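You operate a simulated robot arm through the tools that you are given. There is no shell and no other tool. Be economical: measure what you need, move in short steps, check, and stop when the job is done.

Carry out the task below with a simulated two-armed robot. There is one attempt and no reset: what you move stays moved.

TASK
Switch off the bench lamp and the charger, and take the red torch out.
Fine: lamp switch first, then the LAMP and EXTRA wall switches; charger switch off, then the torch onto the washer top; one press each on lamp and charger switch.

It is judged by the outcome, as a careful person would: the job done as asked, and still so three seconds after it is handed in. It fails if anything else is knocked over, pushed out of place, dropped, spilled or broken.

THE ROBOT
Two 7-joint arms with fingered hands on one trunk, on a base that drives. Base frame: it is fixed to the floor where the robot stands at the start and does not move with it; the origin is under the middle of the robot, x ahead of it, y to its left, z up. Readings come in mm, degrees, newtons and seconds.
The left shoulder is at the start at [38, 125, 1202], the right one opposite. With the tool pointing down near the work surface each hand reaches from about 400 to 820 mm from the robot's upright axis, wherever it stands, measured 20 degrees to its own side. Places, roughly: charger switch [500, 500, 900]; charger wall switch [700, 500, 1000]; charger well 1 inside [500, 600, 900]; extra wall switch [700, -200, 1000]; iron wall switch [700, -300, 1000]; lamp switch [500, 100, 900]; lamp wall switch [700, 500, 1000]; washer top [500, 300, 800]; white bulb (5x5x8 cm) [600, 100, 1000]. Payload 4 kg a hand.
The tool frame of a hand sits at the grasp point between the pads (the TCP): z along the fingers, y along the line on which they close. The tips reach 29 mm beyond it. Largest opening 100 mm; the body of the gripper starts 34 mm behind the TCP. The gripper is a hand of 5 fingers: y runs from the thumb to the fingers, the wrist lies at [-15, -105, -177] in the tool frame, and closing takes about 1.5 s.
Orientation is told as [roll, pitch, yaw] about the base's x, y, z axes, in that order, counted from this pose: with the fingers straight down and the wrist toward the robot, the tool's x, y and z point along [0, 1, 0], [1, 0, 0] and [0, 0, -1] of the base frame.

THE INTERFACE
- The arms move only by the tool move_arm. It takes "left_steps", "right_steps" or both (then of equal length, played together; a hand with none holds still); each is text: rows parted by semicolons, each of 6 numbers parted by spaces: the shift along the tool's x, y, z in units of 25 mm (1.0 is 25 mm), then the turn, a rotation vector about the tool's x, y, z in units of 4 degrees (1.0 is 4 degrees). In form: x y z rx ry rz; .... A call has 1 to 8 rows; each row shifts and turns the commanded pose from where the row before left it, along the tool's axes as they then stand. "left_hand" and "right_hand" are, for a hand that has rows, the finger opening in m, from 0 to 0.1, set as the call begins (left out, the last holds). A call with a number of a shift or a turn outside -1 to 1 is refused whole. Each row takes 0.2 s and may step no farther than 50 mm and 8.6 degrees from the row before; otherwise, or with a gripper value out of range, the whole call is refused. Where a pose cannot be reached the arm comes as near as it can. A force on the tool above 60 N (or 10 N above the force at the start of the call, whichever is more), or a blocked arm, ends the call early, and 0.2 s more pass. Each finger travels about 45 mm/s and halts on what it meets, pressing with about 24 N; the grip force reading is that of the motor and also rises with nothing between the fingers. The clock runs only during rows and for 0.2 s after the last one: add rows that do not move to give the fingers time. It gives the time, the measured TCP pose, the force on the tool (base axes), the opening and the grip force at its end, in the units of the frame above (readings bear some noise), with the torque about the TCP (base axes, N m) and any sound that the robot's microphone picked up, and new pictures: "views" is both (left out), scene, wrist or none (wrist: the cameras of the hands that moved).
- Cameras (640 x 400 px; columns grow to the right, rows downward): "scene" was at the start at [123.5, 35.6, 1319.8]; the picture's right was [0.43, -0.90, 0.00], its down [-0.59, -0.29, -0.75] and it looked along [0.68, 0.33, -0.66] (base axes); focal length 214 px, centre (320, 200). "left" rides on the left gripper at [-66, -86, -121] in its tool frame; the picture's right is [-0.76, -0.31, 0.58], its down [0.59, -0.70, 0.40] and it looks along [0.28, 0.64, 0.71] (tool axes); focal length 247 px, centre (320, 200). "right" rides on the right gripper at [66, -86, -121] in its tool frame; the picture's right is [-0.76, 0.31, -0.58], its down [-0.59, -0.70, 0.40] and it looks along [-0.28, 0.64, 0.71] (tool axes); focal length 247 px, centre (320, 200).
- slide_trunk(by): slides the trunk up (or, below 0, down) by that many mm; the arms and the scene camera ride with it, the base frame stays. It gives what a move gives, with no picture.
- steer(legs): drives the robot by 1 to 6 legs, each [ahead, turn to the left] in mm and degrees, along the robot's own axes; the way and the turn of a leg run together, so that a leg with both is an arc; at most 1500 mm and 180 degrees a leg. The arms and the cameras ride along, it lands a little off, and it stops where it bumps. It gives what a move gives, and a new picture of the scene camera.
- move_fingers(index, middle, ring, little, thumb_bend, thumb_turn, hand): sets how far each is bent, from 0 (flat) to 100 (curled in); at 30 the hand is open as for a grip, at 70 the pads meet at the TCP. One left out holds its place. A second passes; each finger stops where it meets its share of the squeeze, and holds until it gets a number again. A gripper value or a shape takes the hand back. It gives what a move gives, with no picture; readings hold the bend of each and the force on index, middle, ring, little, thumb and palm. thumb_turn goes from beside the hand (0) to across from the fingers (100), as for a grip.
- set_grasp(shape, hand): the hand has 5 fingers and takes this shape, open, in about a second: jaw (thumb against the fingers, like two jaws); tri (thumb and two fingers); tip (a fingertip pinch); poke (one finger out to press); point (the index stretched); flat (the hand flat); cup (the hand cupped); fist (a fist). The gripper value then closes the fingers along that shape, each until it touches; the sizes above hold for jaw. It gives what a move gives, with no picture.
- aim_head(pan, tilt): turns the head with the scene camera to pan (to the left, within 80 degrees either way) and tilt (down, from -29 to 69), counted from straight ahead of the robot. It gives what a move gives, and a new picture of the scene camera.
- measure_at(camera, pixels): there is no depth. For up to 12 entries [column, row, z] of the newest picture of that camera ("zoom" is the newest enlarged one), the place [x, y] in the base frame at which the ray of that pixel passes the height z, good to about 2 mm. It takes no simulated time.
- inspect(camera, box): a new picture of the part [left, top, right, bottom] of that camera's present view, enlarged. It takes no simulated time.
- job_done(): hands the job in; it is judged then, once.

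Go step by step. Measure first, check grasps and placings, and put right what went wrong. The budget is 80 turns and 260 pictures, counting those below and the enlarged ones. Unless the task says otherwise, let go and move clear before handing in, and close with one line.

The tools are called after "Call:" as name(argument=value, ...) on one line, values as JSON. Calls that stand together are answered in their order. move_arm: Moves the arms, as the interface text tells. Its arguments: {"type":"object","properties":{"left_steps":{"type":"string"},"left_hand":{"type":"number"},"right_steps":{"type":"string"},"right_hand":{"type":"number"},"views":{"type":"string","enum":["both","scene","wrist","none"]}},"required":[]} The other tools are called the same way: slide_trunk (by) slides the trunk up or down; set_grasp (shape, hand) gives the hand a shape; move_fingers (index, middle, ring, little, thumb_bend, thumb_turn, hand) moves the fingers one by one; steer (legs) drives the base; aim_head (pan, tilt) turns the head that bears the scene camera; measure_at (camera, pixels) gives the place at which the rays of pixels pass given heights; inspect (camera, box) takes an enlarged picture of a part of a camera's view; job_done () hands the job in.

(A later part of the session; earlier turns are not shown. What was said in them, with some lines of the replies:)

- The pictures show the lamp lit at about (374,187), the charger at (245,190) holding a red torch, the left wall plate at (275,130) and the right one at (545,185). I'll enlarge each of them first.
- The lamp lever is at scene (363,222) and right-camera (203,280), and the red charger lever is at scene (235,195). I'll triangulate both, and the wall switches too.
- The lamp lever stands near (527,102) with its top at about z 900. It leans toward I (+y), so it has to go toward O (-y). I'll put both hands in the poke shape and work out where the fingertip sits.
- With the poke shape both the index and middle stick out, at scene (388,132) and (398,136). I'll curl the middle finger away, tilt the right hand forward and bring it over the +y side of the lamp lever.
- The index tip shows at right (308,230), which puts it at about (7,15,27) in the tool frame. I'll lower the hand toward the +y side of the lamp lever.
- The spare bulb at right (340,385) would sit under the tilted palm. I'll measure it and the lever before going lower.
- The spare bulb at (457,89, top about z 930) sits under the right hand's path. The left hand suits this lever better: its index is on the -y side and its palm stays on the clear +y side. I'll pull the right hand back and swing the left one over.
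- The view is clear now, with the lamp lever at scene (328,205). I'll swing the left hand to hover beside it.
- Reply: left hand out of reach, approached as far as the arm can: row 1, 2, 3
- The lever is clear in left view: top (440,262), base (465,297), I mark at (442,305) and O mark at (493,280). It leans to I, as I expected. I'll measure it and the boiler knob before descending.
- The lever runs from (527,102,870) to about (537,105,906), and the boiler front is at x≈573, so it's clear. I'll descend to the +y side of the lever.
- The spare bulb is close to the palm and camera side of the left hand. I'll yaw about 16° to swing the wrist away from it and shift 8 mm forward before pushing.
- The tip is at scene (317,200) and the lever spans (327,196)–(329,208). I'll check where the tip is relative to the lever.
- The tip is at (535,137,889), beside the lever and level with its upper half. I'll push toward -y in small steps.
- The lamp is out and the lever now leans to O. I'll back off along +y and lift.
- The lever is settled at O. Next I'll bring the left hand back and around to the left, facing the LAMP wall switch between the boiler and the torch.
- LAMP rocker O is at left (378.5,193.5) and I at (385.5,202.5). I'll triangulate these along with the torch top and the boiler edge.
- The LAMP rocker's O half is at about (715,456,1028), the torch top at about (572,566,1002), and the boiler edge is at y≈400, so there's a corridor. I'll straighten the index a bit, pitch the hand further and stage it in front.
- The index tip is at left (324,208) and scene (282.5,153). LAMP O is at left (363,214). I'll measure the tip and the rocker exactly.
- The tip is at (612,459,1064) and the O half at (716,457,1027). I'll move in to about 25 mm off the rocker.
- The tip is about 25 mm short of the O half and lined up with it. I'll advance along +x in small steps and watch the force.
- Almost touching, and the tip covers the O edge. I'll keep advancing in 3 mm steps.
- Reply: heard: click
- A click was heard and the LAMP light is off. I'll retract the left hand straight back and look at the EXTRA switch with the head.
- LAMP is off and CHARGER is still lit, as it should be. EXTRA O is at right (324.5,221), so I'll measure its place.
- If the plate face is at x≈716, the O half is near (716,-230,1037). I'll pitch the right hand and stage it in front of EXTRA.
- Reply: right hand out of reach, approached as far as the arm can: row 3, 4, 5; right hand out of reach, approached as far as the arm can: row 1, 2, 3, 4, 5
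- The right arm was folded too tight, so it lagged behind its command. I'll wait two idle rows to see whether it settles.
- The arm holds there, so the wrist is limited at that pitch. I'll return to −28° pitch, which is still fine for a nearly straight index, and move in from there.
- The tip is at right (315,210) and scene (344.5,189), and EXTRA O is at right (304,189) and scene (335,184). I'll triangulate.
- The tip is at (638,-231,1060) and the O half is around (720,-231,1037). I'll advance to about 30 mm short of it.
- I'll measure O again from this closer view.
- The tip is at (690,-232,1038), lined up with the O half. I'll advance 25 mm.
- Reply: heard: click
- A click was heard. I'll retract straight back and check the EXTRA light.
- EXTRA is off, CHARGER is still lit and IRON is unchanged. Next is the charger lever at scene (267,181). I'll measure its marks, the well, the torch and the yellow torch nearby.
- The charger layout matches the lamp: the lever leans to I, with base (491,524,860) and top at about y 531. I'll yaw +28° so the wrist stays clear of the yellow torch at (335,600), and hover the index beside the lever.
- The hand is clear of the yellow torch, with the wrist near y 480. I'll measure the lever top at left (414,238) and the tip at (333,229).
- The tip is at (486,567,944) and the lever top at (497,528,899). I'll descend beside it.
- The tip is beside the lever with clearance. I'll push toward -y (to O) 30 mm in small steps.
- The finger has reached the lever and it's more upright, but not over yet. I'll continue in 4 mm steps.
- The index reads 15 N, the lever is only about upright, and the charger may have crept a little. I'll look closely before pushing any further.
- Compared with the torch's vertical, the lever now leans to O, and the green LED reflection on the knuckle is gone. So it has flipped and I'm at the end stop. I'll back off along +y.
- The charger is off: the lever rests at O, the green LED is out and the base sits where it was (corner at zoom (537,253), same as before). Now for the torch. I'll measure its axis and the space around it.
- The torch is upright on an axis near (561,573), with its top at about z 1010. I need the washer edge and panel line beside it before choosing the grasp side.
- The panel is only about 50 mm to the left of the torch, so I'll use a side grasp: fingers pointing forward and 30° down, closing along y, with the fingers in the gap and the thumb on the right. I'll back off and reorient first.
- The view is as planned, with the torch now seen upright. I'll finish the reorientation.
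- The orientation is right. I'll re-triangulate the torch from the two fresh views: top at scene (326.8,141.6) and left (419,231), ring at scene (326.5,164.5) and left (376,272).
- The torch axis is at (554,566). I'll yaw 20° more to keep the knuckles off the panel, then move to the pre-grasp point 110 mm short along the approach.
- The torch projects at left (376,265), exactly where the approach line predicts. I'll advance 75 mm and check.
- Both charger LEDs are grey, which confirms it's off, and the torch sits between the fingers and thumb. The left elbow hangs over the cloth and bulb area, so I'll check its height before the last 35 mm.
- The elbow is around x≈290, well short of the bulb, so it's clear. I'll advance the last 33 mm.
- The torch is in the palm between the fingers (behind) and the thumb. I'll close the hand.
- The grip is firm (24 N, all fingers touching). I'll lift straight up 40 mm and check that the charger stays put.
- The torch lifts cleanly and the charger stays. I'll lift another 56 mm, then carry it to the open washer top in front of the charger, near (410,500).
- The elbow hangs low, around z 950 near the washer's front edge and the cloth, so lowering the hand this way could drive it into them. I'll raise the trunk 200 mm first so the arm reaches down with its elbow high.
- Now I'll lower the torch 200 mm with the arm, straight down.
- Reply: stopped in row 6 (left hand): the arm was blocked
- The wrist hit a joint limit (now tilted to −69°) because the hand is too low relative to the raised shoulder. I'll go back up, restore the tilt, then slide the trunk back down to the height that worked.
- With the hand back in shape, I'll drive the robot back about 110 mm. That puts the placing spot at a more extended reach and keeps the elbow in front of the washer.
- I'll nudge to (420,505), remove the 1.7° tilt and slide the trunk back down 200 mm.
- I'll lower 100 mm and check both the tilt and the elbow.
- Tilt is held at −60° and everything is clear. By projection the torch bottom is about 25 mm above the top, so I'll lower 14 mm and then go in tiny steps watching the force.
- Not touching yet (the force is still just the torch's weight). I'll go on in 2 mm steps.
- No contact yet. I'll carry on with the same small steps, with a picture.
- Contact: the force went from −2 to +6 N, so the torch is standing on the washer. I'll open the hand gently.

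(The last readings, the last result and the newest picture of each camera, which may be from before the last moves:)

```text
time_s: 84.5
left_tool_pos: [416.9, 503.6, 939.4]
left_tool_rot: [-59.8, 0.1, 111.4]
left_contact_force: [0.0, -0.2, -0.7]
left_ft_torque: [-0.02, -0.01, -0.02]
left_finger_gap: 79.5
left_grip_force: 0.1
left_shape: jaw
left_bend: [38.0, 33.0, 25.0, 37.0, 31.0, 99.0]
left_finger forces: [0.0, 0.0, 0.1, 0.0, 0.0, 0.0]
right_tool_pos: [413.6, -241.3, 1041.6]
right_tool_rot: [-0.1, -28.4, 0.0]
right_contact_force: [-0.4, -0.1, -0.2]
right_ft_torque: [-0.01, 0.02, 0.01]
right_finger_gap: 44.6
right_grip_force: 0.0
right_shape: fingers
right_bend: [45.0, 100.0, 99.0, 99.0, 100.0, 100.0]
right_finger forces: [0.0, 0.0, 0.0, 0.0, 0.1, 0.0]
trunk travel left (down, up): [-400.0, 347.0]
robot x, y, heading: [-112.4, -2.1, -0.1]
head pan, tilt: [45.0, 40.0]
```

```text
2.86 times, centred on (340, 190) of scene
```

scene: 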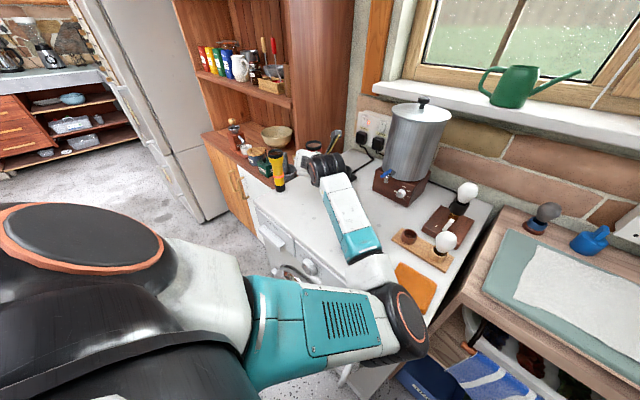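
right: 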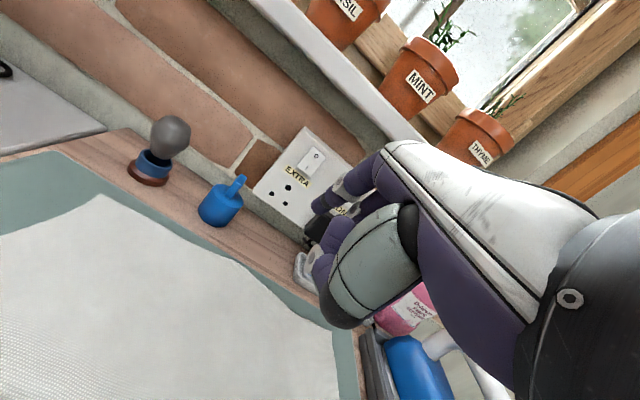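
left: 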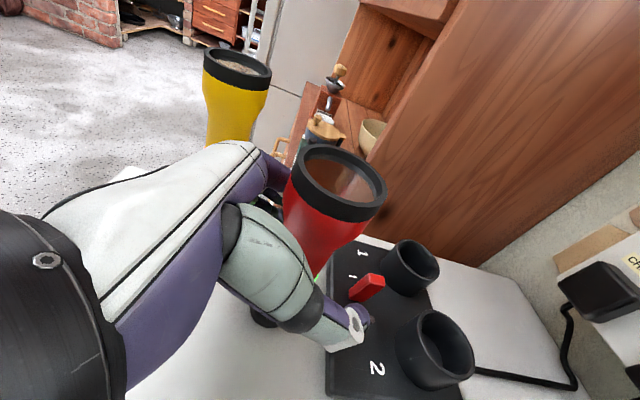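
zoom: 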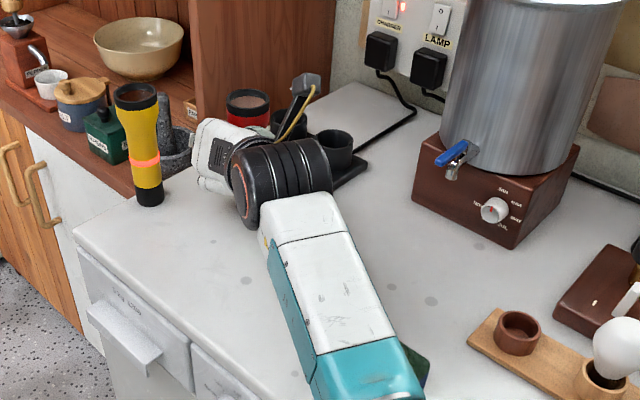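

The torch stands on its own. I'll draw the hand straight back along its axis.

Call:
move_arm(left_steps="0 0 -0.4 0 0 0; 0 0 -0.7 0 0 0; 0 0 -0.9 0 0 0; 0 0 -0.9 0 0 0; 0 0 -0.9 0 0 0; -0.6 0 -0.9 0 0 0; -0.8 0 -0.6 0 0 0", views="both")

Call:
inspect(camera="scene", box=[240, 120, 440, 260])

```text
time_s: 86.1
left_tool_pos: [324.0, 472.9, 1040.8]
left_tool_rot: [-59.9, -0.7, 111.5]
left_contact_force: [-0.4, -0.2, -0.9]
left_ft_torque: [0.04, 0.0, 0.02]
left_finger_gap: 79.9
left_grip_force: 0.1
left_shape: jaw
left_bend: [38.0, 33.0, 25.0, 37.0, 30.0, 99.0]
left_finger forces: [0.1, 0.0, 0.1, 0.1, 0.0, 0.0]
right_tool_pos: [414.5, -240.1, 1040.4]
right_tool_rot: [0.0, -28.4, 0.0]
right_contact_force: [0.2, 0.1, 0.2]
right_ft_torque: [-0.02, 0.01, 0.03]
right_finger_gap: 44.5
right_grip_force: 0.0
right_shape: fingers
right_bend: [45.0, 100.0, 99.0, 99.0, 100.0, 100.0]
right_finger forces: [0.0, 0.0, 0.0, 0.0, 0.1, 0.0]
trunk travel left (down, up): [-400.0, 347.0]
robot x, y, heading: [-112.5, 1.1, -0.2]
head pan, tilt: [45.0, 40.0]
```

scene: 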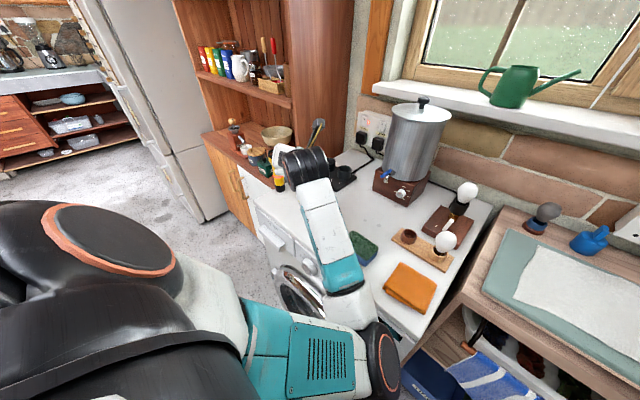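
left: 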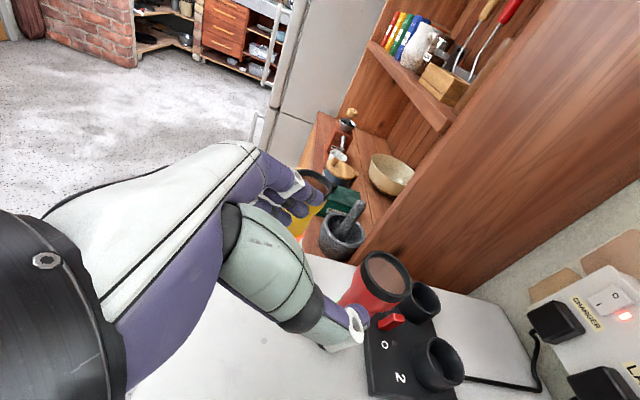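

```text
2.86 times, centred on (340, 190) of scene
```

zoom: 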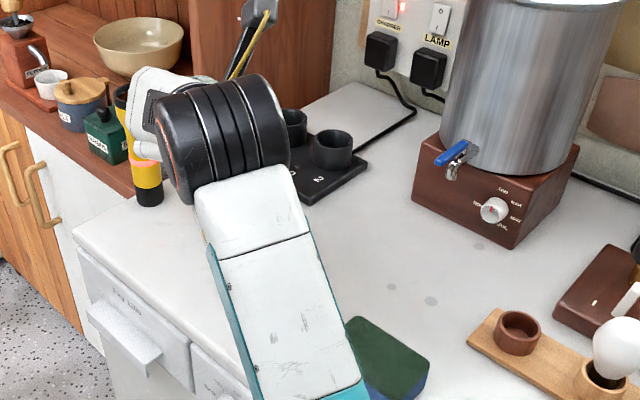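

The torch stands upright at left (372,285). I'll raise the hand clear and do a final check.

Call:
move_arm(left_steps="-0.87 0 -0.5 0 0 0; -0.87 0 -0.5 0 0 0; -0.87 0 -0.5 0 0 0; -0.87 0 -0.5 0 0 0; -0.5 -0.8 -0.3 0 0 0; 0 -1 0 0 0 0; 0 -1 0 0 0 0", views="both")

Call:
inspect(camera="scene", box=[240, 100, 440, 260])

Call:
aim_head(pan=5, tilt=38)

```text
time_s: 87.7
left_tool_pos: [353.9, 403.8, 1153.5]
left_tool_rot: [-59.8, 0.1, 111.4]
left_contact_force: [-0.2, -1.0, 0.7]
left_ft_torque: [-0.03, 0.0, 0.02]
left_finger_gap: 79.9
left_grip_force: 0.1
left_shape: jaw
left_bend: [38.0, 33.0, 25.0, 37.0, 30.0, 99.0]
left_finger forces: [0.1, 0.1, 0.1, 0.0, 0.0, 0.0]
right_tool_pos: [413.7, -241.8, 1041.7]
right_tool_rot: [0.0, -28.4, 0.1]
right_contact_force: [-0.3, -0.3, -0.1]
right_ft_torque: [0.0, -0.03, 0.04]
right_finger_gap: 44.3
right_grip_force: 0.1
right_shape: fingers
right_bend: [45.0, 100.0, 99.0, 99.0, 100.0, 100.0]
right_finger forces: [0.0, 0.0, 0.0, 0.1, 0.0, 0.0]
trunk travel left (down, up): [-400.0, 347.0]
robot x, y, heading: [-110.1, 3.5, 0.0]
head pan, tilt: [45.0, 40.0]
```

scene: 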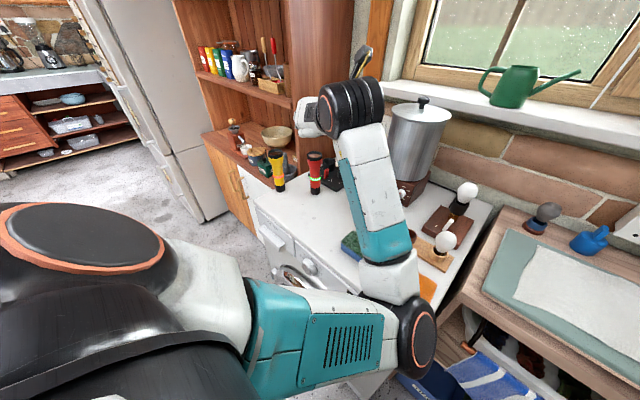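
left: 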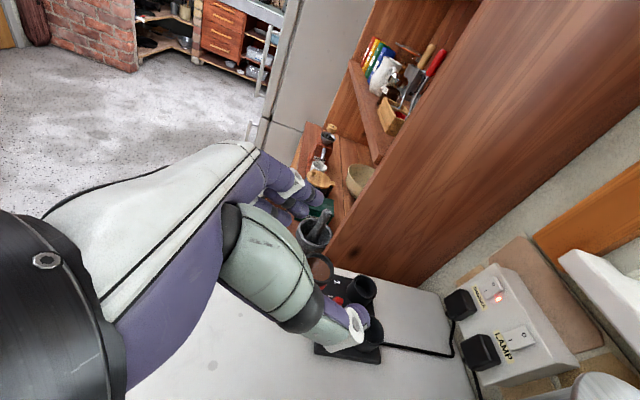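

```text
2.50 times, centred on (340, 180) of scene
```

zoom: 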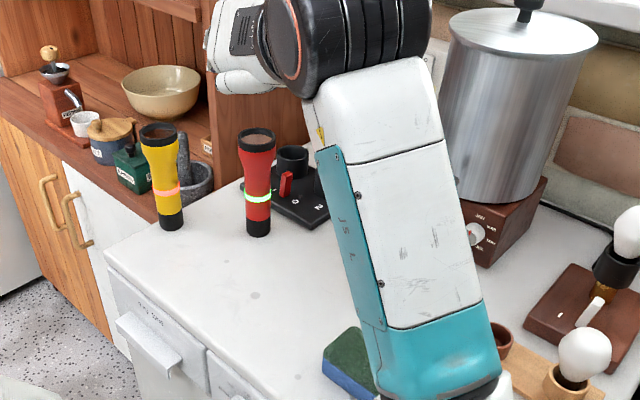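

```text
time_s: 88.8
left_tool_pos: [352.1, 404.7, 1154.4]
left_tool_rot: [-59.9, 0.1, 111.5]
left_contact_force: [0.3, -0.5, -0.2]
left_ft_torque: [0.01, 0.01, 0.0]
left_finger_gap: 79.7
left_grip_force: 0.1
left_shape: jaw
left_bend: [38.0, 33.0, 25.0, 37.0, 30.0, 99.0]
left_finger forces: [0.0, 0.0, 0.0, 0.0, 0.0, 0.0]
right_tool_pos: [414.3, -240.8, 1040.7]
right_tool_rot: [-0.1, -28.5, 0.0]
right_contact_force: [-0.2, -0.9, 0.8]
right_ft_torque: [-0.02, 0.03, 0.01]
right_finger_gap: 44.0
right_grip_force: 0.0
right_shape: fingers
right_bend: [45.0, 100.0, 99.0, 99.0, 100.0, 100.0]
right_finger forces: [0.0, 0.1, 0.1, 0.0, 0.1, 0.0]
trunk travel left (down, up): [-400.0, 347.0]
robot x, y, heading: [-110.8, -0.3, 0.1]
head pan, tilt: [5.0, 38.0]
```

scene: 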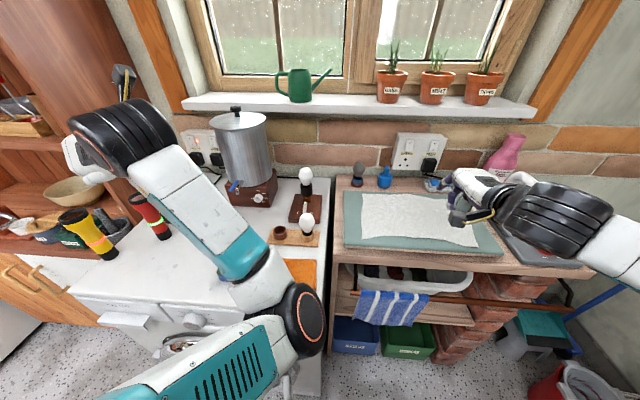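

The red torch stands upright on the washer, and the lamp, LAMP, EXTRA and the charger are all off. Nothing else has moved and both hands are clear, so I'm handing in.

Call:
job_done()

```text
The job is handed in.
```

The bench lamp and charger are off, each with a single press. The LAMP and EXTRA wall switches are off too, and the red torch is out of the charger, standing upright on the washer top.
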